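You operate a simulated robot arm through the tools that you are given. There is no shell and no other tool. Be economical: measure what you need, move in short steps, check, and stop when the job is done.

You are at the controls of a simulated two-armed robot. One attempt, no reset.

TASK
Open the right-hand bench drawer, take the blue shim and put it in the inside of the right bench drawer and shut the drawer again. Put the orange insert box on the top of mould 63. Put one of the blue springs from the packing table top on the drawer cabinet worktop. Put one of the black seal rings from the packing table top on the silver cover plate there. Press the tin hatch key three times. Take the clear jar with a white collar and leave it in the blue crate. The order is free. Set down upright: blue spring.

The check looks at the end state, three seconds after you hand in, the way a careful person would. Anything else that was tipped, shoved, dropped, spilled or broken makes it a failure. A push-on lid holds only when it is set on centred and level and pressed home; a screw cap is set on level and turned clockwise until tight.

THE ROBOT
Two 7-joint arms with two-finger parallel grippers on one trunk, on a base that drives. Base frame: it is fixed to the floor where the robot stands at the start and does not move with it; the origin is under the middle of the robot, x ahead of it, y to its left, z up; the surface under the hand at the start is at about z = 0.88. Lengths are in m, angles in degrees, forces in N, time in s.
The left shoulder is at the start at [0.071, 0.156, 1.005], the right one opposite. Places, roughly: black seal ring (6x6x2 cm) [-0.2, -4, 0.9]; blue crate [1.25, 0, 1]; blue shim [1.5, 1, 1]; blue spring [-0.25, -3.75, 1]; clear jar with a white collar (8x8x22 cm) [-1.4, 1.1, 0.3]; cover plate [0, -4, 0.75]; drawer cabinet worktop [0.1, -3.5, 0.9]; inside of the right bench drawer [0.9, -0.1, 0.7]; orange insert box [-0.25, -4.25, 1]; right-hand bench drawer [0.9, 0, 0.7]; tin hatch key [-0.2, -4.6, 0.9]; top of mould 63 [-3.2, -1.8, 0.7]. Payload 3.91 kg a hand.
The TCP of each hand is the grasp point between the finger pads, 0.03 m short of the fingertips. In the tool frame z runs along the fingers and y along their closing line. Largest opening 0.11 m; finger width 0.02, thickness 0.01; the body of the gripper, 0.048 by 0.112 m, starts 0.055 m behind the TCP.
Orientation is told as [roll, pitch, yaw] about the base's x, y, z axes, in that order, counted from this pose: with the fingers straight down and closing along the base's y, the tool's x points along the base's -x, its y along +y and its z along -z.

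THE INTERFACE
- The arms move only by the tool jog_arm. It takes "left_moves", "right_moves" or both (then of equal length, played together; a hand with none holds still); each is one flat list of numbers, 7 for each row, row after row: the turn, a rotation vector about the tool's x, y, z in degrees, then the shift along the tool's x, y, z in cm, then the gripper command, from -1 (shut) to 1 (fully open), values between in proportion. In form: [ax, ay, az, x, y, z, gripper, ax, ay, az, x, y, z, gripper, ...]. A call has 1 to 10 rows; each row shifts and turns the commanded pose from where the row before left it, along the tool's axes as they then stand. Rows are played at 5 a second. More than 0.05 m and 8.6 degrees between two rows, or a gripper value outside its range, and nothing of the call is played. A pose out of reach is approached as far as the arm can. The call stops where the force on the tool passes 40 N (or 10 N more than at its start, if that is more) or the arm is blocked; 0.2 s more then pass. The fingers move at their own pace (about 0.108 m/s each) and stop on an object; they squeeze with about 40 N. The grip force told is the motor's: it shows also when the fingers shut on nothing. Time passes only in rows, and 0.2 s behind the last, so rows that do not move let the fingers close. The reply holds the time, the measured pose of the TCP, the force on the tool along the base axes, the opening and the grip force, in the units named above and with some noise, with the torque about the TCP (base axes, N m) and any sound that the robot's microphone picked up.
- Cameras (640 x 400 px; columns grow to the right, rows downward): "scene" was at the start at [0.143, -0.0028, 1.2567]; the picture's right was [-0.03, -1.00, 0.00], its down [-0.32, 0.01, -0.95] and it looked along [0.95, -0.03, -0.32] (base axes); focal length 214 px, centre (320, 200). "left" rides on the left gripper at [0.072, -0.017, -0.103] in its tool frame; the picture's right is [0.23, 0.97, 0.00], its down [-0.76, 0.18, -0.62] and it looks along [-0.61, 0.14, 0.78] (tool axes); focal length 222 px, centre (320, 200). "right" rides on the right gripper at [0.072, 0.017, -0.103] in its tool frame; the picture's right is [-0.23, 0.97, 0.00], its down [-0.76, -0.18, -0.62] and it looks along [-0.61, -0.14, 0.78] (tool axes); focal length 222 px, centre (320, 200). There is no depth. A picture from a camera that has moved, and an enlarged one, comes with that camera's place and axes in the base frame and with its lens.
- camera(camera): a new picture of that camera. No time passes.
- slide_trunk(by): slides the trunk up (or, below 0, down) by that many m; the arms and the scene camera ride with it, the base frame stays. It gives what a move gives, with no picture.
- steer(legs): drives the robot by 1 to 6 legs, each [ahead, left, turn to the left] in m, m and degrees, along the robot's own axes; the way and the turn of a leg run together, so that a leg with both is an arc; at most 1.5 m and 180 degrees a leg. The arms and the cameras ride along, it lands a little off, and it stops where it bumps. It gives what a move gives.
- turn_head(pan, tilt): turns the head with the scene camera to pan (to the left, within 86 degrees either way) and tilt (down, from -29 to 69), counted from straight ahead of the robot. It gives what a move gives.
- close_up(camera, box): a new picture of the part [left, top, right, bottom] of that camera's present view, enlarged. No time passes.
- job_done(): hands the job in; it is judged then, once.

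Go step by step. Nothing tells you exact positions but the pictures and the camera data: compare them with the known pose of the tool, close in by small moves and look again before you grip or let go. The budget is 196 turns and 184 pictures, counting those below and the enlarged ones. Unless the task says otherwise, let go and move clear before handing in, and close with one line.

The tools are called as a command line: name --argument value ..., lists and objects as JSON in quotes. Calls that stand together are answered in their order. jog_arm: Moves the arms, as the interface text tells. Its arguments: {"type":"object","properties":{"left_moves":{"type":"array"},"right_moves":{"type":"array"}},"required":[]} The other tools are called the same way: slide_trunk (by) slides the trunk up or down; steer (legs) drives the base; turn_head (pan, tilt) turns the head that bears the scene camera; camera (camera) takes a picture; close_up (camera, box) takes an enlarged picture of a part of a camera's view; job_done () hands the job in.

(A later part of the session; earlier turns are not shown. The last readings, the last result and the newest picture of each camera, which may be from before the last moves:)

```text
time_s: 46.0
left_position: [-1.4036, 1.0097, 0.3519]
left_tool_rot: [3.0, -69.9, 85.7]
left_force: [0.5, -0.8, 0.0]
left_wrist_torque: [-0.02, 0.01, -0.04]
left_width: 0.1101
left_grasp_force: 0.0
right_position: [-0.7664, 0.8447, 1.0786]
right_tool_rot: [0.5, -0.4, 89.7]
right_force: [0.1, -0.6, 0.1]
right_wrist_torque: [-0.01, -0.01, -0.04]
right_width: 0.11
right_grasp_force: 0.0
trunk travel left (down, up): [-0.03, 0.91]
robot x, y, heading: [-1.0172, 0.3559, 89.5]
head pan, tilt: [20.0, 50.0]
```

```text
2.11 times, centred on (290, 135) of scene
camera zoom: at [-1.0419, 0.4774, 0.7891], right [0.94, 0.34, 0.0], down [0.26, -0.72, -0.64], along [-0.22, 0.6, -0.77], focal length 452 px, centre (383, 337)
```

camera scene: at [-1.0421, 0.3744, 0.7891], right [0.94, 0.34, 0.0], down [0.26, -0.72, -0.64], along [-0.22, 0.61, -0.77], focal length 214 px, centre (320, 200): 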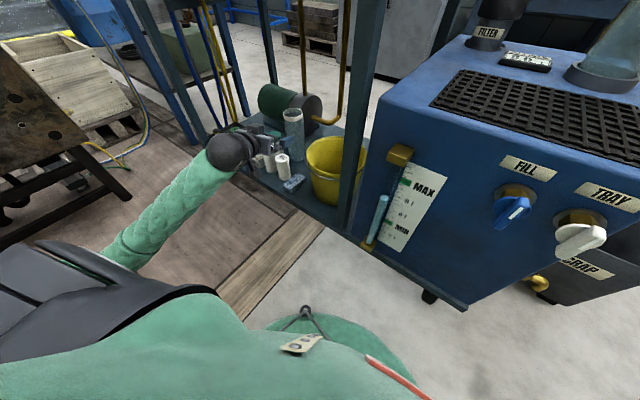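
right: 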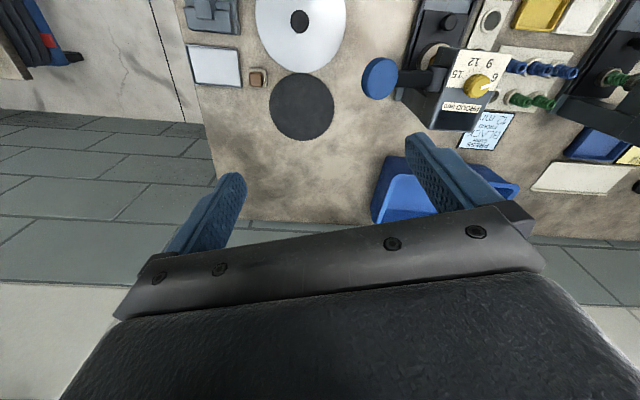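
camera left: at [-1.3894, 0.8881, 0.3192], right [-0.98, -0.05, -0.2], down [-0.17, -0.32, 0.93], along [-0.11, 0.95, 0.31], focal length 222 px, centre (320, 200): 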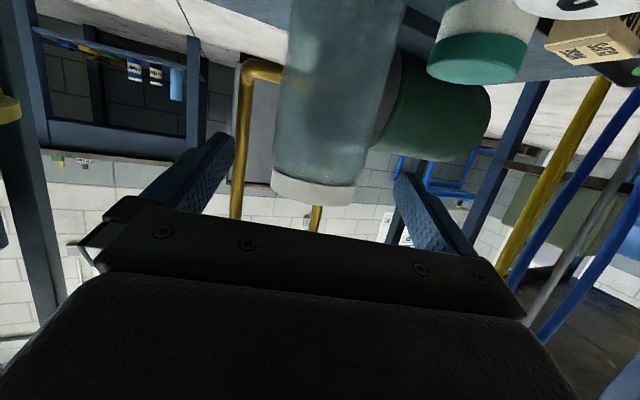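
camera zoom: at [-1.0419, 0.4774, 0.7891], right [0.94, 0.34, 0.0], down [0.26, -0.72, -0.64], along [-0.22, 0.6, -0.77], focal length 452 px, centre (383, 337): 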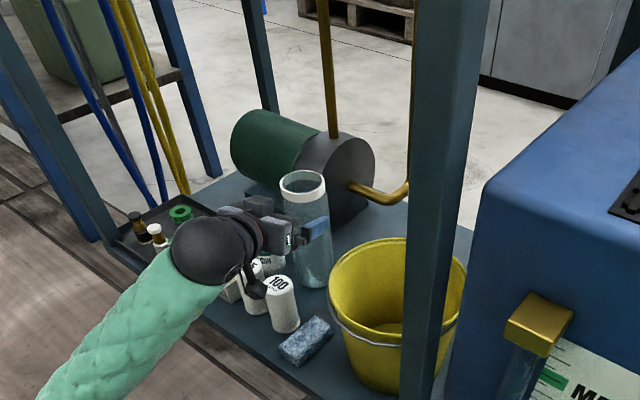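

Aligned. Advance the final 6.5 cm and close.

jog_arm --left_moves '[0, 0, 0, 0, 0, 3.3, 1, 0, 0, 0, 0, 0, 3, 1, 0, 0, 0, 0, 0, 0, 1, 0, 0, 0, 0, 0, 0, -1, 0, 0, 0, 0, 0, 0, -1, 0, 0, 0, 0, 0, 0, -1]'

camera --camera "left"

close_up --camera "scene" --box '[180, 40, 400, 230]'

```text
time_s: 47.4
left_position: [-1.4029, 1.0698, 0.3289]
left_tool_rot: [3.1, -70.1, 85.8]
left_force: [-0.1, 0.0, 0.9]
left_wrist_torque: [0.05, -0.11, 0.0]
left_width: 0.0783
left_grasp_force: 40.3
right_position: [-0.7687, 0.8446, 1.0785]
right_tool_rot: [0.4, -0.3, 89.9]
right_force: [-0.1, 0.8, 0.5]
right_wrist_torque: [0.01, 0.01, -0.01]
right_width: 0.1101
right_grasp_force: 0.1
trunk travel left (down, up): [-0.03, 0.91]
robot x, y, heading: [-1.0119, 0.3539, 89.9]
head pan, tilt: [20.0, 50.0]
```

```text
147 pictures are left
camera left: at [-1.3899, 0.948, 0.2971], right [-0.98, -0.05, -0.2], down [-0.17, -0.32, 0.93], along [-0.11, 0.95, 0.31], focal length 222 px, centre (320, 200)
```

left: 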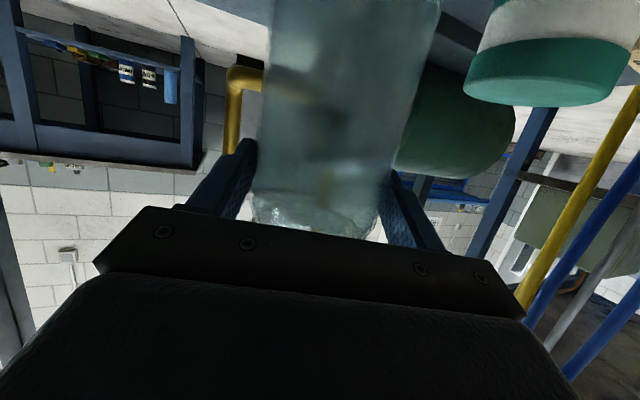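

```text
2.11 times, centred on (290, 135) of scene
camera zoom: at [-1.0419, 0.4774, 0.7891], right [0.94, 0.34, 0.0], down [0.26, -0.72, -0.64], along [-0.22, 0.6, -0.77], focal length 452 px, centre (383, 337)
```

zoom: 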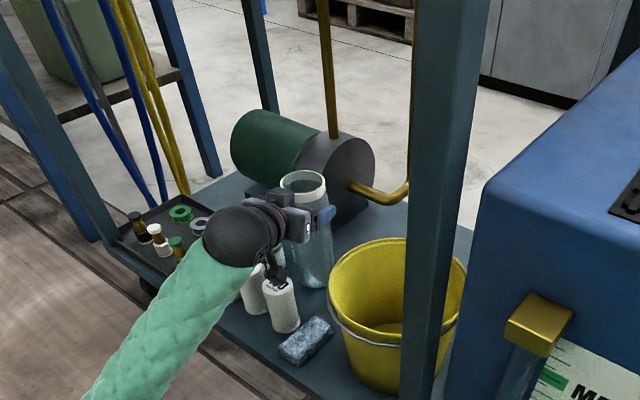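

Gripped (0.078 m). Lift with the trunk 0.15 m, then back straight out.

slide_trunk --by 0.15

close_up --camera "scene" --box '[180, 40, 400, 230]'

```text
time_s: 49.1
left_position: [-1.4035, 1.0693, 0.4799]
left_tool_rot: [3.0, -69.9, 85.8]
left_force: [0.3, 0.1, -1.5]
left_wrist_torque: [0.02, 0.0, -0.01]
left_width: 0.0782
left_grasp_force: 40.2
right_position: [-0.768, 0.8448, 1.2285]
right_tool_rot: [0.4, -0.4, 89.7]
right_force: [-0.9, 0.5, 0.0]
right_wrist_torque: [0.01, 0.01, 0.0]
right_width: 0.11
right_grasp_force: 0.1
trunk travel left (down, up): [-0.18, 0.76]
robot x, y, heading: [-1.0181, 0.3541, 90.2]
head pan, tilt: [20.0, 50.0]
```

```text
2.11 times, centred on (290, 135) of scene
camera zoom: at [-1.042, 0.4776, 0.9389], right [0.94, 0.34, 0.0], down [0.26, -0.72, -0.64], along [-0.22, 0.6, -0.77], focal length 452 px, centre (383, 337)
```

zoom: 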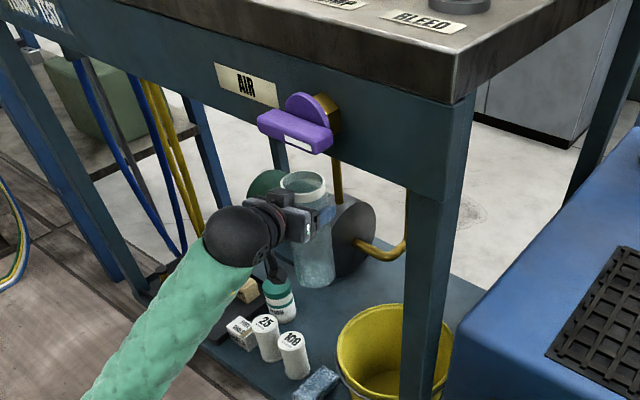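

Clear of the bottles. Back straight out, then raise the trunk and swing round to face the bench.

steer --legs '[[-0.45, 0, 0]]'

slide_trunk --by 0.65

steer --legs '[[0, 0, -90], [0.9, 0, 0]]'

turn_head --pan 0 --tilt 30

camera --camera "scene"

```text
time_s: 51.8
left_position: [-1.4079, 0.6139, 0.4793]
left_tool_rot: [2.9, -70.0, 86.1]
left_force: [0.1, 0.8, -1.0]
left_wrist_torque: [0.01, 0.01, 0.0]
left_width: 0.078
left_grasp_force: 39.9
right_position: [-0.7704, 0.3926, 1.2284]
right_tool_rot: [0.4, -0.4, 90.0]
right_force: [0.5, -0.5, 0.4]
right_wrist_torque: [-0.03, 0.05, -0.01]
right_width: 0.11
right_grasp_force: 0.1
trunk travel left (down, up): [-0.18, 0.76]
robot x, y, heading: [-1.0151, -0.0967, 90.1]
head pan, tilt: [20.0, 50.0]
```

```text
refused: 0.65 is not a number from -0.4 to 0.4
```

```text
time_s: 53.8
left_position: [-1.0788, 0.7104, 0.4822]
left_tool_rot: [5.4, -69.6, 59.5]
left_force: [-9.6, -14.7, 11.3]
left_wrist_torque: [0.05, -0.65, -0.81]
left_width: 0.0782
left_grasp_force: 40.4
right_position: [-0.5851, 0.2413, 1.2298]
right_tool_rot: [0.5, -0.5, 65.0]
right_force: [-0.4, -0.2, 0.1]
right_wrist_torque: [0.01, 0.01, -0.02]
right_width: 0.1097
right_grasp_force: 0.2
trunk travel left (down, up): [-0.18, 0.76]
robot x, y, heading: [-1.014, -0.1031, 64.8]
head pan, tilt: [20.0, 50.0]
stopped in leg 1: the force on the tool passed its limit at 337 N (the readings are from after the stop); the commanded pose is now the measured one
```

```text
time_s: 54.6
left_position: [-1.0768, 0.7116, 0.4813]
left_tool_rot: [5.4, -69.4, 59.5]
left_force: [-18.7, -18.5, 15.4]
left_wrist_torque: [0.03, -0.87, -0.9]
left_width: 0.0778
left_grasp_force: 39.7
right_position: [-0.5849, 0.2405, 1.2288]
right_tool_rot: [0.5, -0.4, 65.0]
right_force: [0.8, 0.9, 0.6]
right_wrist_torque: [0.01, 0.0, -0.01]
right_width: 0.11
right_grasp_force: 0.1
trunk travel left (down, up): [-0.18, 0.76]
robot x, y, heading: [-1.019, -0.0967, 65.2]
head pan, tilt: [0.0, 30.0]
```

```text
144 pictures are left
camera scene: at [-0.9581, 0.0274, 0.9688], right [0.91, -0.42, 0.0], down [-0.21, -0.45, -0.87], along [0.37, 0.79, -0.5], focal length 214 px, centre (320, 200)
```

scene: 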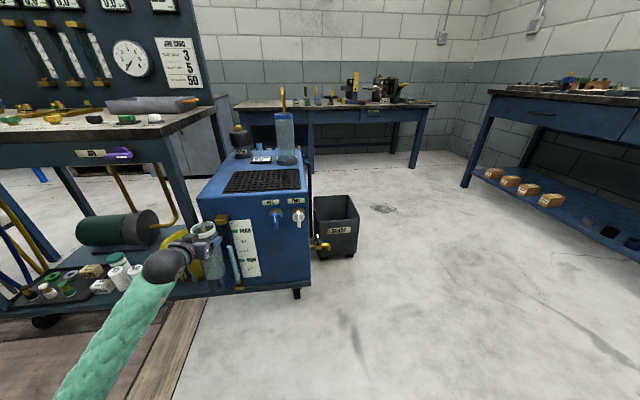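

The trunk step was refused (limit 0.4), so the turn swung the jar into the table leg. I'll turn straight back and inspect.

steer --legs '[[0, 0, 15]]'

camera --camera "scene"

camera --camera "left"

```text
time_s: 55.9
left_position: [-1.2863, 0.6678, 0.4798]
left_tool_rot: [5.3, -69.4, 74.9]
left_force: [0.4, 0.2, -0.1]
left_wrist_torque: [0.0, 0.0, 0.02]
left_width: 0.078
left_grasp_force: 39.5
right_position: [-0.6883, 0.3428, 1.2275]
right_tool_rot: [0.5, -0.5, 80.0]
right_force: [-0.2, 0.2, -0.1]
right_wrist_torque: [0.03, 0.01, 0.01]
right_width: 0.1098
right_grasp_force: 0.0
trunk travel left (down, up): [-0.18, 0.76]
robot x, y, heading: [-1.0139, -0.0964, 80.2]
head pan, tilt: [0.0, 30.0]
```

```text
143 pictures are left
camera scene: at [-0.993, 0.0399, 0.9686], right [0.99, -0.17, 0.0], down [-0.09, -0.49, -0.87], along [0.15, 0.85, -0.5], focal length 214 px, centre (320, 200)
```

scene: 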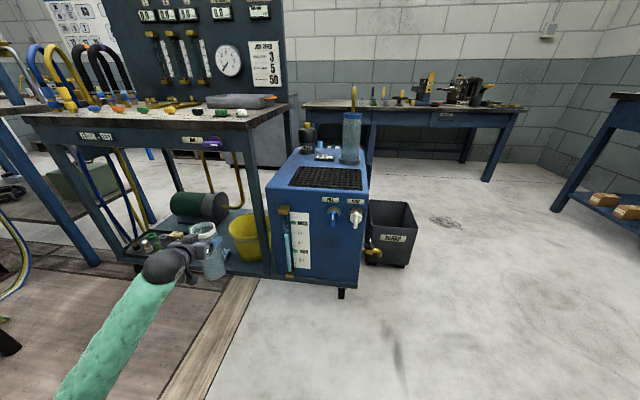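

```text
142 pictures are left
camera left: at [-1.293, 0.5456, 0.4485], right [-0.98, 0.1, -0.18], down [-0.2, -0.29, 0.94], along [0.04, 0.95, 0.3], focal length 222 px, centre (320, 200)
```

left: 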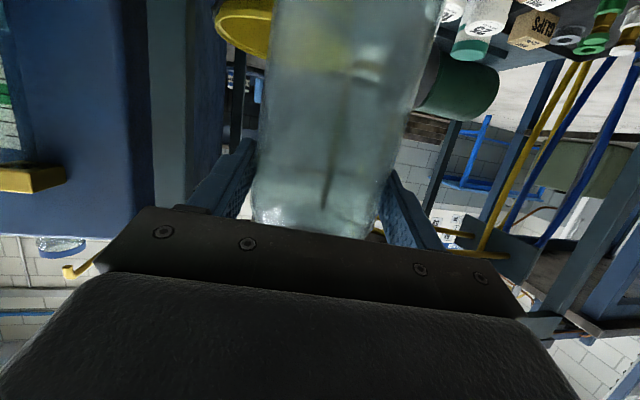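

close_up --camera "scene" --box '[120, 180, 300, 310]'

slide_trunk --by 0.4

camera --camera "scene"

```text
3.08 times, centred on (210, 245) of scene
camera zoom: at [-0.993, 0.0399, 0.9686], right [0.99, -0.17, 0.0], down [-0.09, -0.49, -0.87], along [0.15, 0.85, -0.5], focal length 660 px, centre (658, 62)
```

zoom: 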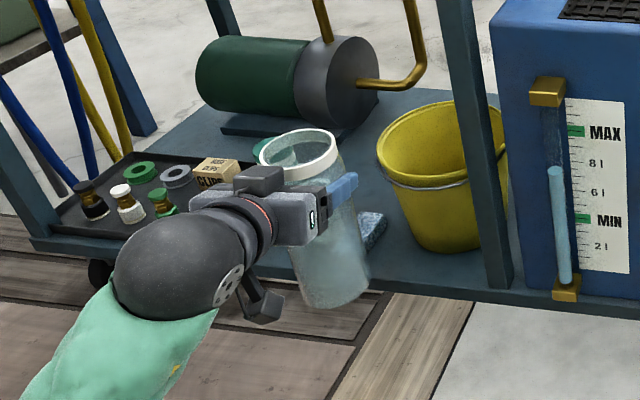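

```text
time_s: 59.7
left_position: [-1.2862, 0.6685, 0.8794]
left_tool_rot: [5.3, -69.5, 74.9]
left_force: [-0.3, 0.3, -1.4]
left_wrist_torque: [-0.01, -0.04, 0.0]
left_width: 0.0778
left_grasp_force: 39.6
right_position: [-0.6884, 0.3443, 1.6276]
right_tool_rot: [0.5, -0.4, 80.0]
right_force: [0.5, 0.1, -0.2]
right_wrist_torque: [0.0, 0.02, 0.02]
right_width: 0.1101
right_grasp_force: 0.1
trunk travel left (down, up): [-0.58, 0.36]
robot x, y, heading: [-1.0144, -0.0976, 80.2]
head pan, tilt: [0.0, 30.0]
```

```text
140 pictures are left
camera scene: at [-0.9929, 0.0401, 1.3685], right [0.99, -0.17, 0.0], down [-0.09, -0.49, -0.87], along [0.15, 0.85, -0.5], focal length 214 px, centre (320, 200)
```

scene: 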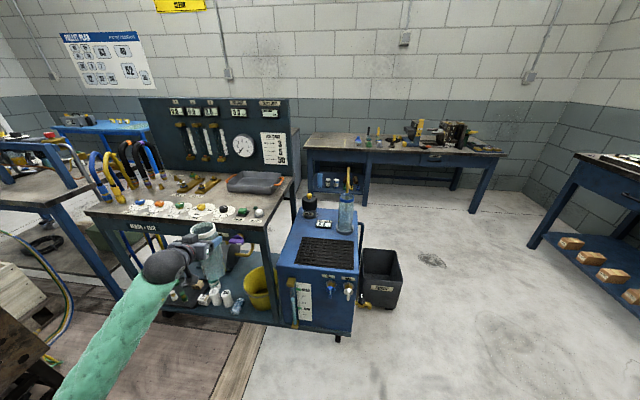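

The jar is still upright in the grip and nothing else moved. Raise further, and then turn.

slide_trunk --by 0.3

steer --legs '[[-0.2, 0, 0], [0, 0, -80]]'

camera --camera "scene"

```text
time_s: 62.7
left_position: [-1.287, 0.6674, 1.1799]
left_tool_rot: [5.3, -69.5, 75.0]
left_force: [-1.1, -0.7, -1.1]
left_wrist_torque: [-0.05, 0.03, -0.01]
left_width: 0.0776
left_grasp_force: 40.4
right_position: [-0.6887, 0.3426, 1.9283]
right_tool_rot: [0.4, -0.4, 80.1]
right_force: [0.1, 0.1, 0.3]
right_wrist_torque: [0.01, -0.03, -0.02]
right_width: 0.1101
right_grasp_force: 0.0
trunk travel left (down, up): [-0.88, 0.06]
robot x, y, heading: [-1.0144, -0.0978, 80.2]
head pan, tilt: [0.0, 30.0]
```

```text
time_s: 67.7
left_position: [-0.3549, 0.1245, 1.1802]
left_tool_rot: [5.2, -69.4, -3.4]
left_force: [-0.1, 0.2, -0.4]
left_wrist_torque: [0.02, -0.05, -0.01]
left_width: 0.0776
left_grasp_force: 40.5
right_position: [-0.551, -0.5268, 1.9283]
right_tool_rot: [0.5, -0.4, 1.7]
right_force: [0.6, -0.2, 1.4]
right_wrist_torque: [-0.02, 0.01, 0.01]
right_width: 0.1102
right_grasp_force: 0.0
trunk travel left (down, up): [-0.88, 0.06]
robot x, y, heading: [-1.0476, -0.2962, 1.8]
head pan, tilt: [0.0, 30.0]
```

```text
139 pictures are left
camera scene: at [-0.9109, -0.2915, 1.6686], right [0.03, -1.0, 0.0], down [-0.5, -0.02, -0.87], along [0.87, 0.03, -0.5], focal length 214 px, centre (320, 200)
```

scene: 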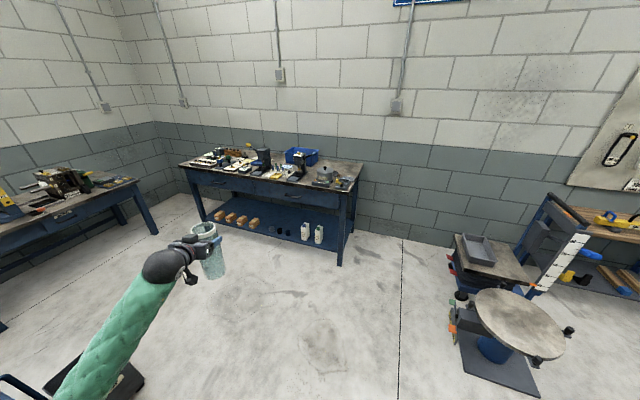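

Drive toward the bench and look down from the raised trunk.

steer --legs '[[0.95, 0, 0]]'

camera --camera "scene"

close_up --camera "scene" --box '[160, 90, 400, 240]'

```text
time_s: 72.7
left_position: [0.5886, 0.1726, 1.1804]
left_tool_rot: [5.2, -69.4, -2.7]
left_force: [0.4, -0.1, -1.5]
left_wrist_torque: [0.01, 0.04, -0.03]
left_width: 0.0774
left_grasp_force: 39.6
right_position: [0.401, -0.4835, 1.9276]
right_tool_rot: [0.6, -0.5, 2.6]
right_force: [0.1, -0.1, 0.2]
right_wrist_torque: [0.0, -0.05, -0.01]
right_width: 0.1099
right_grasp_force: 0.0
trunk travel left (down, up): [-0.88, 0.06]
robot x, y, heading: [-0.1028, -0.261, 2.6]
head pan, tilt: [0.0, 30.0]
```

```text
138 pictures are left
camera scene: at [0.0379, -0.2523, 1.6687], right [0.05, -1.0, 0.0], down [-0.5, -0.02, -0.87], along [0.87, 0.04, -0.5], focal length 214 px, centre (320, 200)
```

scene: 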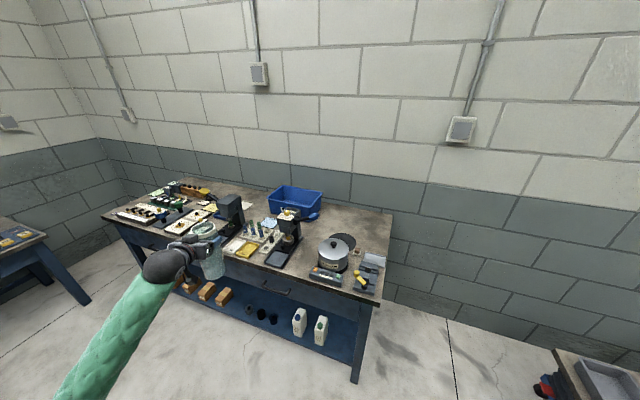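

```text
2.67 times, centred on (280, 165) of scene
camera zoom: at [0.0379, -0.2523, 1.6687], right [0.05, -1.0, 0.0], down [-0.5, -0.02, -0.87], along [0.87, 0.04, -0.5], focal length 572 px, centre (427, 293)
```

zoom: 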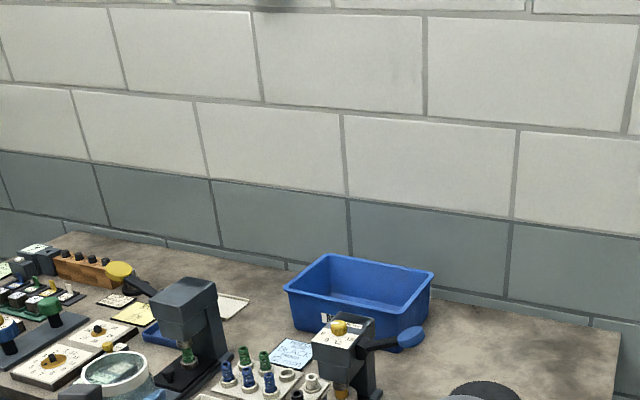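

Crate centre is about (1.22, -0.04), rim z≈1.0, slightly rotated. Raise the jar, turn to -10° and drive in.

slide_trunk --by 0.06

jog_arm --left_moves '[0, 0, 0, -2.8, 0, -1, -1, 0, 0, 0, -2.8, 0, -1, -1, 0, 0, 0, 0, 0, 0, -1]'

steer --legs '[[0, 0, -12.6], [0.3, 0.09, 0]]'

turn_head --pan 0 --tilt 40

camera --camera "scene"

```text
time_s: 73.7
left_position: [0.5878, 0.1712, 1.239]
left_tool_rot: [5.1, -69.5, -2.7]
left_force: [-0.3, 0.4, -1.2]
left_wrist_torque: [0.01, -0.01, 0.01]
left_width: 0.0774
left_grasp_force: 40.4
right_position: [0.4019, -0.484, 1.9892]
right_tool_rot: [0.5, -0.4, 2.5]
right_force: [0.9, 0.3, -0.3]
right_wrist_torque: [-0.01, -0.01, 0.01]
right_width: 0.1101
right_grasp_force: 0.1
trunk travel left (down, up): [-0.94, 0.0]
robot x, y, heading: [-0.1019, -0.2592, 2.8]
head pan, tilt: [0.0, 30.0]
```

```text
time_s: 74.5
left_position: [0.5885, 0.1701, 1.3009]
left_tool_rot: [5.3, -69.4, -2.6]
left_force: [-0.3, -0.5, -1.6]
left_wrist_torque: [-0.02, 0.0, 0.0]
left_width: 0.0777
left_grasp_force: 40.0
right_position: [0.4017, -0.4835, 1.9884]
right_tool_rot: [0.5, -0.3, 2.5]
right_force: [0.3, -0.6, -0.3]
right_wrist_torque: [0.01, 0.0, -0.01]
right_width: 0.1098
right_grasp_force: 0.0
trunk travel left (down, up): [-0.94, 0.0]
robot x, y, heading: [-0.1027, -0.2613, 2.9]
head pan, tilt: [0.0, 30.0]
```

```text
time_s: 77.4
left_position: [0.978, 0.0453, 1.3023]
left_tool_rot: [5.3, -69.5, -15.3]
left_force: [-1.0, 1.0, -0.7]
left_wrist_torque: [0.0, 0.0, -0.02]
left_width: 0.0777
left_grasp_force: 39.8
right_position: [0.6516, -0.5517, 1.9891]
right_tool_rot: [0.5, -0.5, -10.0]
right_force: [-0.7, -0.1, 0.5]
right_wrist_torque: [0.01, -0.02, 0.03]
right_width: 0.11
right_grasp_force: 0.2
trunk travel left (down, up): [-0.94, 0.0]
robot x, y, heading: [0.2118, -0.2245, -9.8]
head pan, tilt: [0.0, 30.0]
```

```text
time_s: 78.1
left_position: [0.98, 0.0451, 1.3001]
left_tool_rot: [5.2, -69.3, -15.1]
left_force: [0.2, 1.2, -0.8]
left_wrist_torque: [0.02, 0.04, 0.02]
left_width: 0.0777
left_grasp_force: 40.4
right_position: [0.6551, -0.5517, 1.9882]
right_tool_rot: [0.5, -0.4, -10.0]
right_force: [0.5, -0.4, -0.4]
right_wrist_torque: [0.04, -0.01, -0.02]
right_width: 0.11
right_grasp_force: 0.0
trunk travel left (down, up): [-0.94, 0.0]
robot x, y, heading: [0.2124, -0.2262, -10.0]
head pan, tilt: [0.0, 40.0]
```

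```text
136 pictures are left
camera scene: at [0.3459, -0.2467, 1.7133], right [-0.17, -0.98, 0.0], down [-0.63, 0.11, -0.77], along [0.75, -0.13, -0.64], focal length 214 px, centre (320, 200)
```

scene: 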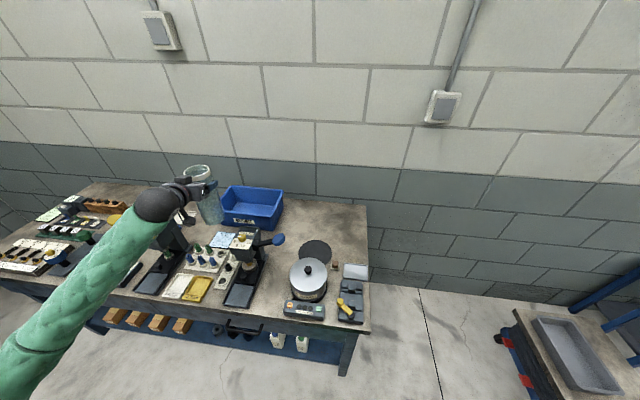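

close_up --camera "scene" --box '[140, 150, 320, 280]'

camera --camera "left"

```text
3.08 times, centred on (230, 215) of scene
camera zoom: at [0.3459, -0.2467, 1.7133], right [-0.17, -0.98, 0.0], down [-0.63, 0.11, -0.77], along [0.75, -0.13, -0.64], focal length 660 px, centre (597, 154)
```

zoom: 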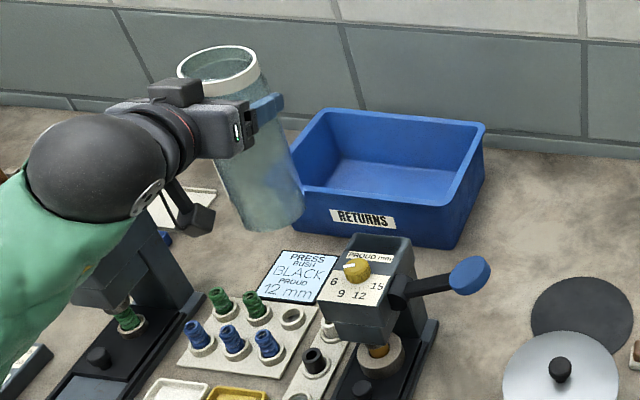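

```text
134 pictures are left
camera left: at [0.8568, 0.0518, 1.2691], right [0.1, 0.98, -0.18], down [-0.28, 0.2, 0.94], along [0.95, -0.04, 0.3], focal length 222 px, centre (320, 200)
```

left: 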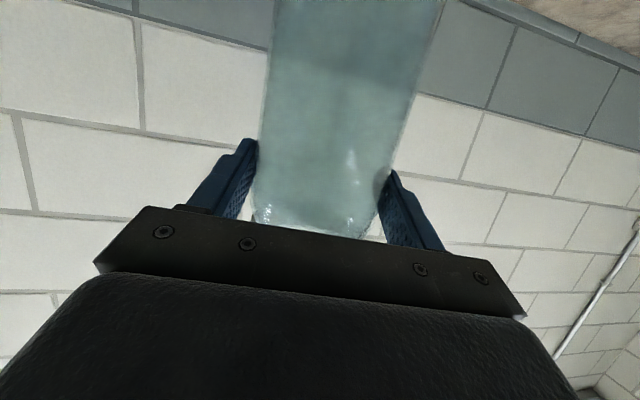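

Crate rim corners are measured; target jar centre is (1.229, -0.022). Drive 10 cm further, then extend the arm at constant height.

steer --legs '[[0.1, 0, 0]]'

jog_arm --left_moves '[0, 0, 0, -1.36, -0.6, 3.65, -1, 0, 0, 0, -1.36, -0.6, 3.65, -1, 0, 0, 0, -1.36, -0.6, 3.65, -1, 0, 0, 0, -1.36, -0.6, 3.65, -1, 0, 0, 0, 0, 0, 0, -1]'

close_up --camera "scene" --box '[140, 120, 320, 260]'

```text
time_s: 79.2
left_position: [1.0729, 0.0291, 1.3042]
left_tool_rot: [5.3, -69.7, -15.2]
left_force: [0.3, 0.7, -1.9]
left_wrist_torque: [-0.02, 0.0, -0.01]
left_width: 0.0776
left_grasp_force: 40.3
right_position: [0.7452, -0.5666, 1.9904]
right_tool_rot: [0.5, -0.7, -10.0]
right_force: [-0.1, 0.2, 0.4]
right_wrist_torque: [-0.03, -0.03, 0.0]
right_width: 0.11
right_grasp_force: 0.1
trunk travel left (down, up): [-0.94, 0.0]
robot x, y, heading: [0.3092, -0.2394, -10.0]
head pan, tilt: [0.0, 40.0]
```

```text
time_s: 80.4
left_position: [1.226, -0.023, 1.2989]
left_tool_rot: [5.4, -69.4, -15.2]
left_force: [0.5, 0.7, -0.4]
left_wrist_torque: [0.0, 0.0, 0.01]
left_width: 0.0778
left_grasp_force: 40.3
right_position: [0.7478, -0.5665, 1.9896]
right_tool_rot: [0.5, -0.6, -10.1]
right_force: [-0.6, -0.2, -0.2]
right_wrist_torque: [-0.01, -0.04, -0.02]
right_width: 0.1096
right_grasp_force: 0.0
trunk travel left (down, up): [-0.94, 0.0]
robot x, y, heading: [0.3107, -0.2379, -10.0]
head pan, tilt: [0.0, 40.0]
```

```text
2.86 times, centred on (230, 190) of scene
camera zoom: at [0.4404, -0.2625, 1.7135], right [-0.17, -0.98, 0.0], down [-0.63, 0.11, -0.77], along [0.76, -0.13, -0.64], focal length 613 px, centre (577, 229)
```

zoom: 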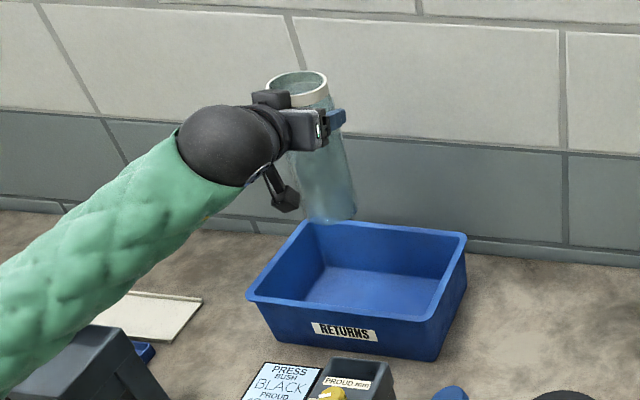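

Crate edges are clearer now; shift 2 cm further in, and check the forearm's height over the left press.

jog_arm --left_moves '[0, 0, 0, -0.7, 0, 1.9, -1, 0, 0, 0, 0, 0, 0, -1]'

turn_head --pan 25 --tilt 45

camera --camera "scene"

```text
time_s: 81.0
left_position: [1.2441, -0.0271, 1.2979]
left_tool_rot: [5.3, -69.5, -15.3]
left_force: [0.1, 0.2, -1.3]
left_wrist_torque: [-0.04, 0.02, 0.01]
left_width: 0.0775
left_grasp_force: 40.1
right_position: [0.7513, -0.5667, 1.9886]
right_tool_rot: [0.5, -0.5, -10.0]
right_force: [0.0, 0.4, -0.2]
right_wrist_torque: [0.0, -0.05, 0.02]
right_width: 0.1101
right_grasp_force: 0.1
trunk travel left (down, up): [-0.94, 0.0]
robot x, y, heading: [0.3101, -0.239, -9.7]
head pan, tilt: [0.0, 40.0]
```

```text
time_s: 81.9
left_position: [1.2453, -0.0277, 1.2967]
left_tool_rot: [5.4, -69.4, -15.2]
left_force: [0.0, -0.8, -0.6]
left_wrist_torque: [-0.01, 0.04, -0.03]
left_width: 0.0775
left_grasp_force: 40.0
right_position: [0.7517, -0.5677, 1.988]
right_tool_rot: [0.4, -0.7, -10.0]
right_force: [0.4, -1.0, 0.8]
right_wrist_torque: [-0.02, -0.02, 0.03]
right_width: 0.1098
right_grasp_force: 0.0
trunk travel left (down, up): [-0.94, 0.0]
robot x, y, heading: [0.3112, -0.2382, -9.9]
head pan, tilt: [25.0, 45.0]
```

```text
132 pictures are left
camera scene: at [0.438, -0.2275, 1.706], right [0.26, -0.97, 0.0], down [-0.68, -0.18, -0.71], along [0.68, 0.18, -0.71], focal length 214 px, centre (320, 200)
```

scene: 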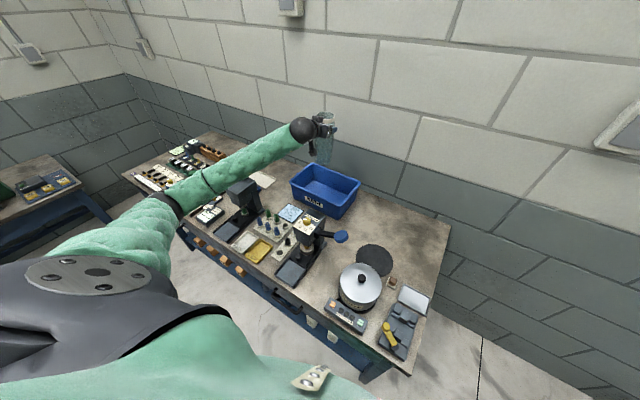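

I'll lower with the arm instead of the trunk, so the elbow stays high over the presses.

jog_arm --left_moves '[0, 0, 0, 3.75, 0, 1.4, -1, 0, 0, 0, 3.75, 0, 1.4, -1, 0, 0, 0, 3.75, 0, 1.4, -1, 0, 0, 0, 3.75, 0, 1.4, -1, 0, 0, 0, 0, 0, 0, -1]'

close_up --camera "scene" --box '[200, 90, 400, 260]'

camera --camera "left"

```text
time_s: 83.1
left_position: [1.2369, 0.0038, 1.2194]
left_tool_rot: [5.0, -69.3, -15.2]
left_force: [-0.4, -0.5, -0.1]
left_wrist_torque: [-0.01, 0.02, 0.01]
left_width: 0.0775
left_grasp_force: 40.3
left hand out of reach, approached as far as the arm can: row 1, 2, 3, 4
right_position: [0.7513, -0.5664, 1.9883]
right_tool_rot: [0.4, -0.5, -10.0]
right_force: [0.1, -0.5, 0.1]
right_wrist_torque: [0.02, 0.03, 0.04]
right_width: 0.1101
right_grasp_force: 0.1
trunk travel left (down, up): [-0.94, 0.0]
robot x, y, heading: [0.3104, -0.2412, -9.9]
head pan, tilt: [25.0, 45.0]
```

```text
2.35 times, centred on (300, 175) of scene
camera zoom: at [0.4375, -0.2262, 1.706], right [0.26, -0.97, 0.0], down [-0.68, -0.18, -0.71], along [0.68, 0.18, -0.71], focal length 505 px, centre (367, 259)
```

zoom: 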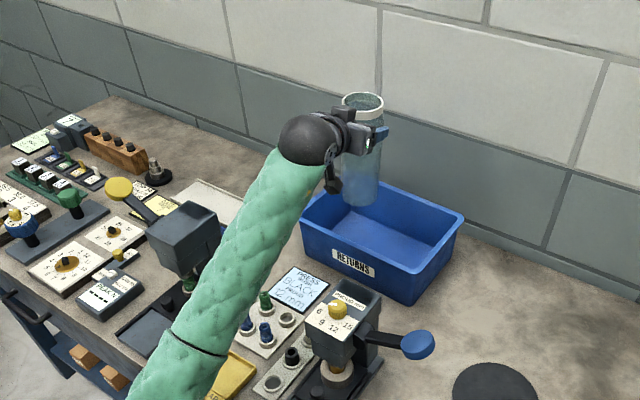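

```text
130 pictures are left
camera left: at [1.1135, 0.0114, 1.1879], right [0.1, 0.98, -0.18], down [-0.28, 0.2, 0.94], along [0.95, -0.04, 0.3], focal length 222 px, centre (320, 200)
```

left: 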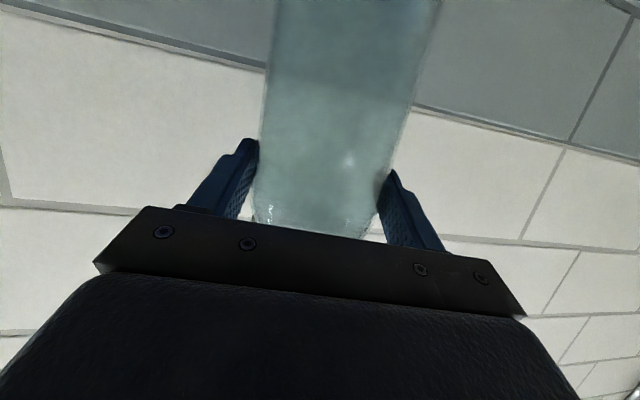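

The arm is at full stretch. Back the command off and lower with the trunk by 0.12, then check the clearances.

jog_arm --left_moves '[0, 0, 0, -3.75, 0, -1.4, -1, 0, 0, 0, -3.75, 0, -1.4, -1, 0, 0, 0, 0, 0, 0, -1]'

slide_trunk --by -0.1

close_up --camera "scene" --box '[200, 90, 400, 260]'

```text
time_s: 83.9
left_position: [1.2364, -0.0003, 1.3004]
left_tool_rot: [5.3, -69.4, -15.3]
left_force: [0.6, 0.2, -0.4]
left_wrist_torque: [0.02, -0.03, -0.04]
left_width: 0.0773
left_grasp_force: 40.2
right_position: [0.7511, -0.5708, 1.9872]
right_tool_rot: [0.6, -0.5, -10.1]
right_force: [0.0, -0.2, 0.3]
right_wrist_torque: [0.05, 0.02, 0.01]
right_width: 0.1101
right_grasp_force: 0.0
trunk travel left (down, up): [-0.94, 0.0]
robot x, y, heading: [0.3123, -0.2415, -9.8]
head pan, tilt: [25.0, 45.0]
```

```text
time_s: 85.3
left_position: [1.2363, 0.0013, 1.2011]
left_tool_rot: [5.4, -69.3, -15.2]
left_force: [-0.2, -0.5, -0.4]
left_wrist_torque: [0.02, 0.03, 0.01]
left_width: 0.0778
left_grasp_force: 40.4
right_position: [0.7516, -0.5689, 1.8886]
right_tool_rot: [0.5, -0.5, -10.0]
right_force: [1.0, 1.2, 0.0]
right_wrist_torque: [0.01, 0.01, -0.01]
right_width: 0.1103
right_grasp_force: 0.1
trunk travel left (down, up): [-0.84, 0.1]
robot x, y, heading: [0.3092, -0.2431, -10.0]
head pan, tilt: [25.0, 45.0]
```

```text
2.35 times, centred on (300, 175) of scene
camera zoom: at [0.4377, -0.2276, 1.6061], right [0.26, -0.97, 0.0], down [-0.68, -0.18, -0.71], along [0.68, 0.18, -0.71], focal length 505 px, centre (367, 259)
```

zoom: 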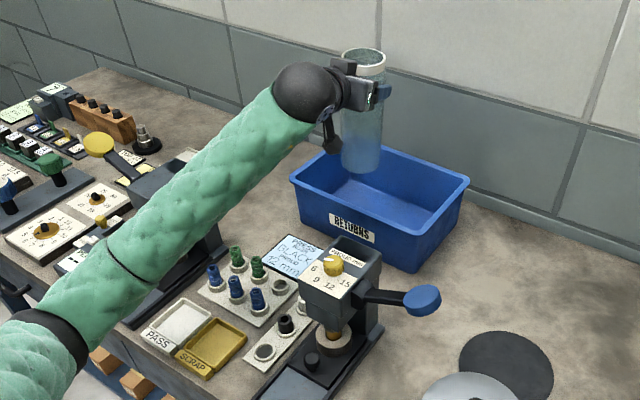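

Jar is over the crate. Drive 6 cm closer so the arm can lower with the elbow bent, then pull the hand back a little and lower.

steer --legs '[[0.06, 0, 0]]'

jog_arm --left_moves '[0, 0, 0, 0.8, -0.9, -2.1, -1, 0, 0, 0, 0.8, -0.9, -2.1, -1, 0, 0, 0, 2.8, 0, 1.05, -1, 0, 0, 0, 2.8, 0, 1.05, -1, 0, 0, 0, 0, 0, 0, -1]'

close_up --camera "scene" --box '[200, 90, 400, 260]'

```text
time_s: 86.2
left_position: [1.2889, -0.0104, 1.2059]
left_tool_rot: [5.4, -69.7, -15.5]
left_force: [-0.6, -0.3, 0.3]
left_wrist_torque: [0.01, 0.0, -0.02]
left_width: 0.0778
left_grasp_force: 40.1
right_position: [0.7987, -0.5769, 1.891]
right_tool_rot: [0.4, -0.7, -10.1]
right_force: [-1.7, 0.2, 0.6]
right_wrist_torque: [-0.04, -0.08, 0.0]
right_width: 0.11
right_grasp_force: 0.0
trunk travel left (down, up): [-0.84, 0.1]
robot x, y, heading: [0.3683, -0.2495, -10.0]
head pan, tilt: [25.0, 45.0]
```

```text
time_s: 87.4
left_position: [1.2449, -0.0123, 1.1569]
left_tool_rot: [5.3, -69.7, -15.6]
left_force: [0.6, 1.1, -0.8]
left_wrist_torque: [0.02, 0.01, 0.0]
left_width: 0.0776
left_grasp_force: 39.4
left hand out of reach, approached as far as the arm can: row 3, 4
right_position: [0.8058, -0.5778, 1.8897]
right_tool_rot: [0.6, -0.5, -10.1]
right_force: [0.7, 0.1, 0.1]
right_wrist_torque: [0.02, 0.0, -0.01]
right_width: 0.11
right_grasp_force: 0.1
trunk travel left (down, up): [-0.84, 0.1]
robot x, y, heading: [0.3657, -0.2491, -9.9]
head pan, tilt: [25.0, 45.0]
```

```text
2.35 times, centred on (300, 175) of scene
camera zoom: at [0.4931, -0.2374, 1.6063], right [0.26, -0.97, 0.0], down [-0.68, -0.18, -0.71], along [0.68, 0.18, -0.71], focal length 505 px, centre (367, 259)
```

zoom: 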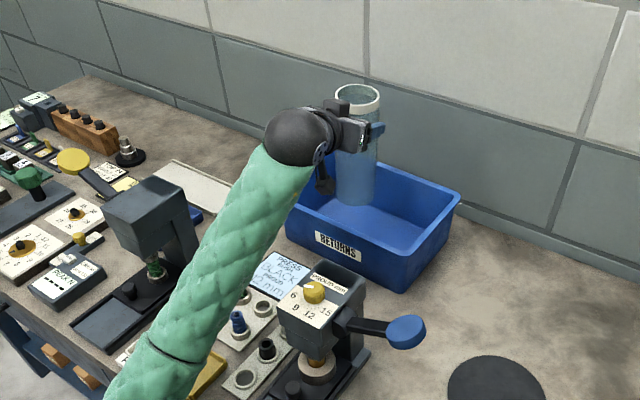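

Lower the trunk 8 cm; forearm passes left of the right press.

slide_trunk --by -0.08

close_up --camera "scene" --box '[200, 70, 400, 260]'

camera --camera "left"

```text
time_s: 88.6
left_position: [1.2248, -0.0157, 1.1001]
left_tool_rot: [8.5, -70.3, -17.8]
left_force: [-0.6, 0.1, -0.6]
left_wrist_torque: [-0.05, 0.01, 0.01]
left_width: 0.0777
left_grasp_force: 40.3
right_position: [0.7922, -0.6014, 1.8114]
right_tool_rot: [1.5, -0.8, -9.0]
right_force: [1.3, 0.1, 0.5]
right_wrist_torque: [-0.02, 0.08, -0.03]
right_width: 0.1101
right_grasp_force: 0.0
trunk travel left (down, up): [-0.76, 0.18]
robot x, y, heading: [0.3603, -0.2511, -9.0]
head pan, tilt: [25.0, 45.0]
```

```text
2.11 times, centred on (300, 165) of scene
camera zoom: at [0.4704, -0.2854, 1.5321], right [0.28, -0.96, -0.03], down [-0.67, -0.17, -0.72], along [0.69, 0.22, -0.69], focal length 452 px, centre (362, 274)
```

zoom: 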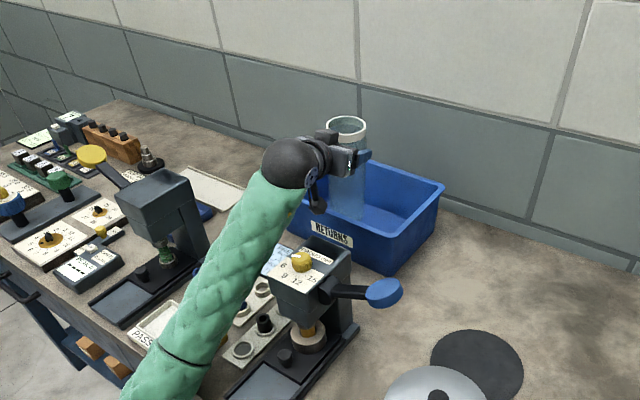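

```text
126 pictures are left
camera left: at [1.1015, -0.0096, 1.0651], right [0.09, 0.98, -0.16], down [-0.31, 0.19, 0.93], along [0.95, -0.03, 0.32], focal length 222 px, centre (320, 200)
```

left: 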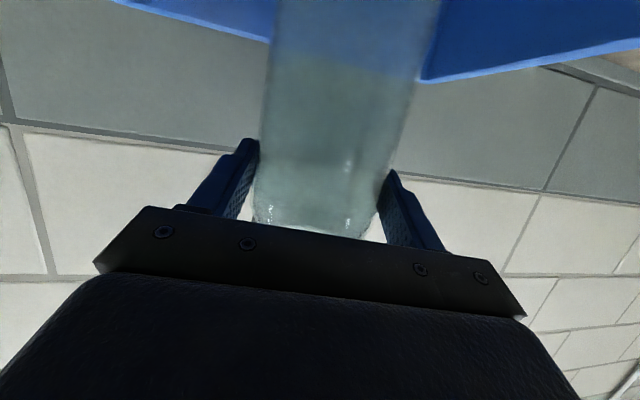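

The robot has been pushed out of level — something is touching. Raise the trunk back at once.

slide_trunk --by 0.1

turn_head --pan 30 --tilt 65

camera --camera "scene"

```text
time_s: 89.9
left_position: [1.2483, -0.0118, 1.1752]
left_tool_rot: [5.0, -69.5, -15.5]
left_force: [0.5, 0.8, -0.6]
left_wrist_torque: [-0.02, 0.0, 0.0]
left_width: 0.0776
left_grasp_force: 40.6
right_position: [0.8127, -0.5768, 1.907]
right_tool_rot: [0.5, -0.4, -10.1]
right_force: [0.1, 0.0, 0.0]
right_wrist_torque: [-0.03, 0.02, -0.03]
right_width: 0.1098
right_grasp_force: 0.0
trunk travel left (down, up): [-0.86, 0.08]
robot x, y, heading: [0.3671, -0.2482, -9.6]
head pan, tilt: [25.0, 45.0]
```

```text
time_s: 90.8
left_position: [1.2448, -0.0141, 1.1781]
left_tool_rot: [5.4, -69.5, -15.9]
left_force: [0.3, 0.5, -0.4]
left_wrist_torque: [0.02, -0.02, 0.02]
left_width: 0.0777
left_grasp_force: 39.9
right_position: [0.805, -0.5812, 1.9093]
right_tool_rot: [0.7, -0.6, -10.1]
right_force: [0.3, -0.2, 0.1]
right_wrist_torque: [-0.01, 0.0, -0.03]
right_width: 0.1099
right_grasp_force: 0.1
trunk travel left (down, up): [-0.86, 0.08]
robot x, y, heading: [0.3718, -0.2479, -10.0]
head pan, tilt: [30.0, 65.0]
```

```text
125 pictures are left
camera scene: at [0.4724, -0.2402, 1.6011], right [0.34, -0.94, 0.0], down [-0.85, -0.31, -0.42], along [0.4, 0.15, -0.91], focal length 214 px, centre (320, 200)
```

scene: 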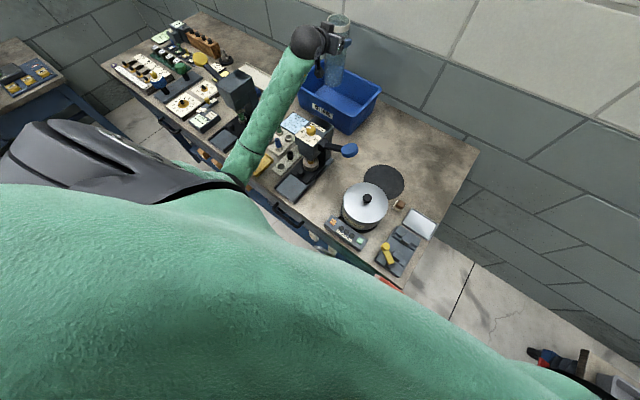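

Contact was most likely forearm against the right press. I'll lift and re-approach from further left with more yaw, so the forearm passes midway between the presses.

slide_trunk --by 0.08

steer --legs '[[-0.062, 0.18, 0], [0, 0, -12]]'

turn_head --pan 10 --tilt 50

camera --camera "scene"

```text
time_s: 91.9
left_position: [1.246, -0.0131, 1.2569]
left_tool_rot: [5.2, -69.5, -15.8]
left_force: [-1.4, -0.6, -0.6]
left_wrist_torque: [0.01, -0.02, 0.02]
left_width: 0.0775
left_grasp_force: 40.4
right_position: [0.8075, -0.5794, 1.9886]
right_tool_rot: [0.6, -0.6, -10.1]
right_force: [-0.1, 0.2, 0.4]
right_wrist_torque: [-0.01, 0.0, -0.02]
right_width: 0.1101
right_grasp_force: 0.0
trunk travel left (down, up): [-0.94, 0.0]
robot x, y, heading: [0.3664, -0.2509, -10.1]
head pan, tilt: [30.0, 65.0]
```

```text
time_s: 94.2
left_position: [1.2456, -0.0109, 1.257]
left_tool_rot: [5.0, -69.6, -27.4]
left_force: [-0.2, 0.3, -0.9]
left_wrist_torque: [0.01, 0.03, -0.01]
left_width: 0.0774
left_grasp_force: 39.9
right_position: [0.7005, -0.4722, 1.9885]
right_tool_rot: [0.5, -0.5, -22.0]
right_force: [-0.3, 0.6, -0.5]
right_wrist_torque: [-0.01, 0.03, -0.02]
right_width: 0.1099
right_grasp_force: 0.1
trunk travel left (down, up): [-0.94, 0.0]
robot x, y, heading: [0.3392, -0.0634, -22.1]
head pan, tilt: [30.0, 65.0]
```

```text
time_s: 95.1
left_position: [1.2452, -0.0114, 1.2558]
left_tool_rot: [5.2, -69.6, -27.6]
left_force: [-0.5, 0.3, -1.1]
left_wrist_torque: [-0.01, 0.0, 0.03]
left_width: 0.0773
left_grasp_force: 40.3
right_position: [0.6993, -0.4751, 1.9898]
right_tool_rot: [0.5, -0.6, -21.9]
right_force: [-1.2, 0.1, 0.4]
right_wrist_torque: [-0.01, -0.02, 0.0]
right_width: 0.1101
right_grasp_force: 0.0
trunk travel left (down, up): [-0.94, 0.0]
robot x, y, heading: [0.3353, -0.0613, -22.1]
head pan, tilt: [10.0, 50.0]
```

```text
124 pictures are left
camera scene: at [0.458, -0.0974, 1.6991], right [-0.21, -0.98, 0.0], down [-0.75, 0.16, -0.64], along [0.63, -0.13, -0.77], focal length 214 px, centre (320, 200)
```

scene: 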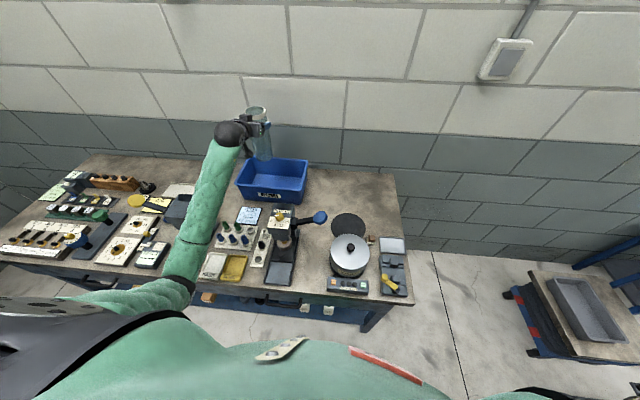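

Forearm now runs between the presses. Lower 10 cm and check that the robot stays level.

slide_trunk --by -0.1

camera --camera "scene"

close_up --camera "scene" --box '[170, 80, 350, 260]'

```text
time_s: 96.4
left_position: [1.2458, -0.0115, 1.1572]
left_tool_rot: [5.3, -69.6, -27.6]
left_force: [0.1, -0.2, -0.8]
left_wrist_torque: [0.02, 0.03, 0.0]
left_width: 0.0772
left_grasp_force: 40.0
right_position: [0.6999, -0.4755, 1.8893]
right_tool_rot: [0.5, -0.6, -22.0]
right_force: [0.5, 0.3, -0.6]
right_wrist_torque: [0.0, -0.03, 0.01]
right_width: 0.11
right_grasp_force: 0.1
trunk travel left (down, up): [-0.84, 0.1]
robot x, y, heading: [0.3394, -0.0635, -22.0]
head pan, tilt: [10.0, 50.0]
```

```text
123 pictures are left
camera scene: at [0.4585, -0.0972, 1.5992], right [-0.21, -0.98, 0.0], down [-0.75, 0.16, -0.64], along [0.63, -0.13, -0.77], focal length 214 px, centre (320, 200)
```

scene: 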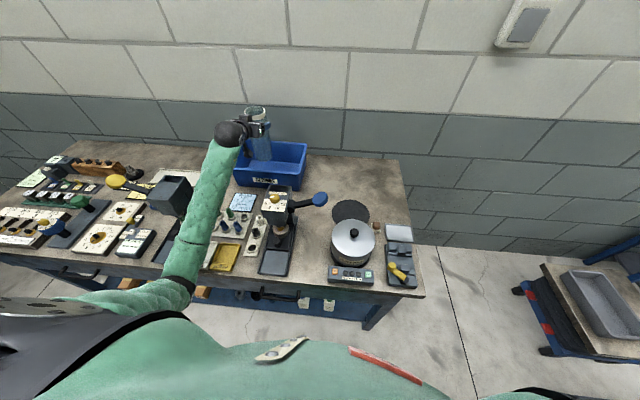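

```text
2.22 times, centred on (260, 170) of scene
camera zoom: at [0.4585, -0.0972, 1.5992], right [-0.21, -0.98, 0.0], down [-0.75, 0.16, -0.64], along [0.63, -0.13, -0.77], focal length 477 px, centre (453, 267)
```

zoom: 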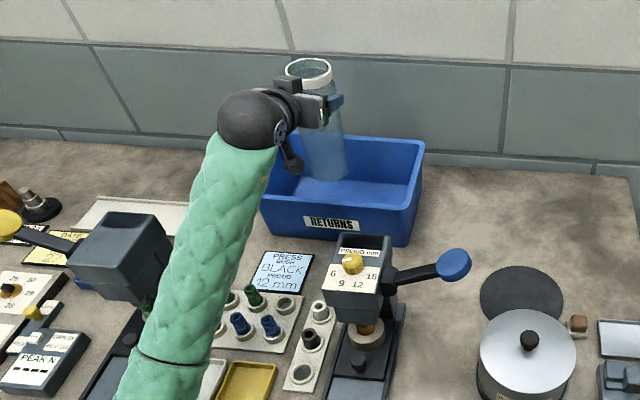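

slide_trunk --by -0.075

jog_arm --left_moves '[0, 0, 0, 0.94, 0, 0.35, -1, 0, 0, 0, 0, 0, 0, -1]'

close_up --camera "scene" --box '[170, 50, 350, 230]'

camera --camera "left"

```text
time_s: 97.5
left_position: [1.2266, -0.0089, 1.1066]
left_tool_rot: [8.8, -70.5, -29.7]
left_force: [0.7, -0.6, 0.1]
left_wrist_torque: [0.0, -0.02, -0.02]
left_width: 0.0775
left_grasp_force: 39.7
right_position: [0.6814, -0.4923, 1.8165]
right_tool_rot: [1.5, -0.8, -20.9]
right_force: [1.1, 0.2, 0.0]
right_wrist_torque: [-0.05, 0.1, 0.0]
right_width: 0.11
right_grasp_force: 0.1
trunk travel left (down, up): [-0.765, 0.175]
robot x, y, heading: [0.3311, -0.0631, -20.8]
head pan, tilt: [10.0, 50.0]
```

```text
time_s: 98.3
left_position: [1.2297, 0.032, 1.1016]
left_tool_rot: [7.2, -71.9, -27.5]
left_force: [0.6, -0.1, -1.1]
left_wrist_torque: [0.01, 0.03, -0.02]
left_width: 0.0777
left_grasp_force: 39.8
right_position: [0.6938, -0.4466, 1.8171]
right_tool_rot: [0.2, -0.8, -20.2]
right_force: [0.2, -0.5, 0.3]
right_wrist_torque: [0.02, 0.03, -0.01]
right_width: 0.1098
right_grasp_force: 0.0
trunk travel left (down, up): [-0.765, 0.175]
robot x, y, heading: [0.3264, -0.0632, -20.0]
head pan, tilt: [10.0, 50.0]
stopped in row 2 (left hand): the arm was blocked; the commanded pose is now the measured one
```

```text
2.22 times, centred on (260, 140) of scene
camera zoom: at [0.4179, -0.1426, 1.5294], right [-0.18, -0.98, -0.04], down [-0.74, 0.16, -0.65], along [0.65, -0.09, -0.76], focal length 477 px, centre (453, 333)
```

zoom: 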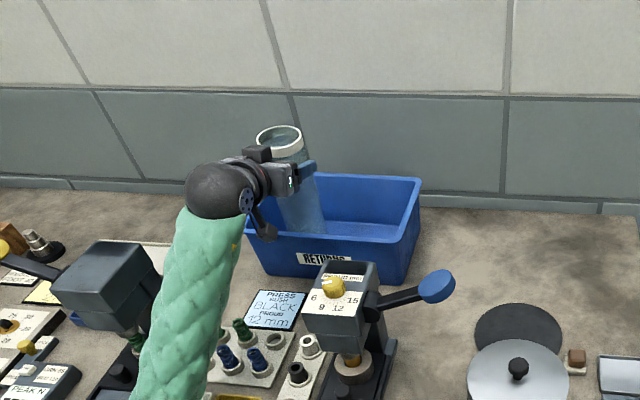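

```text
120 pictures are left
camera left: at [1.1117, 0.0608, 1.0647], right [0.28, 0.94, -0.18], down [-0.28, 0.26, 0.92], along [0.92, -0.21, 0.34], focal length 222 px, centre (320, 200)
```

left: 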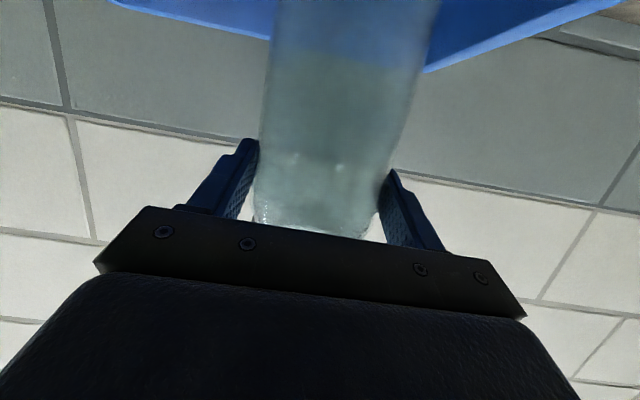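

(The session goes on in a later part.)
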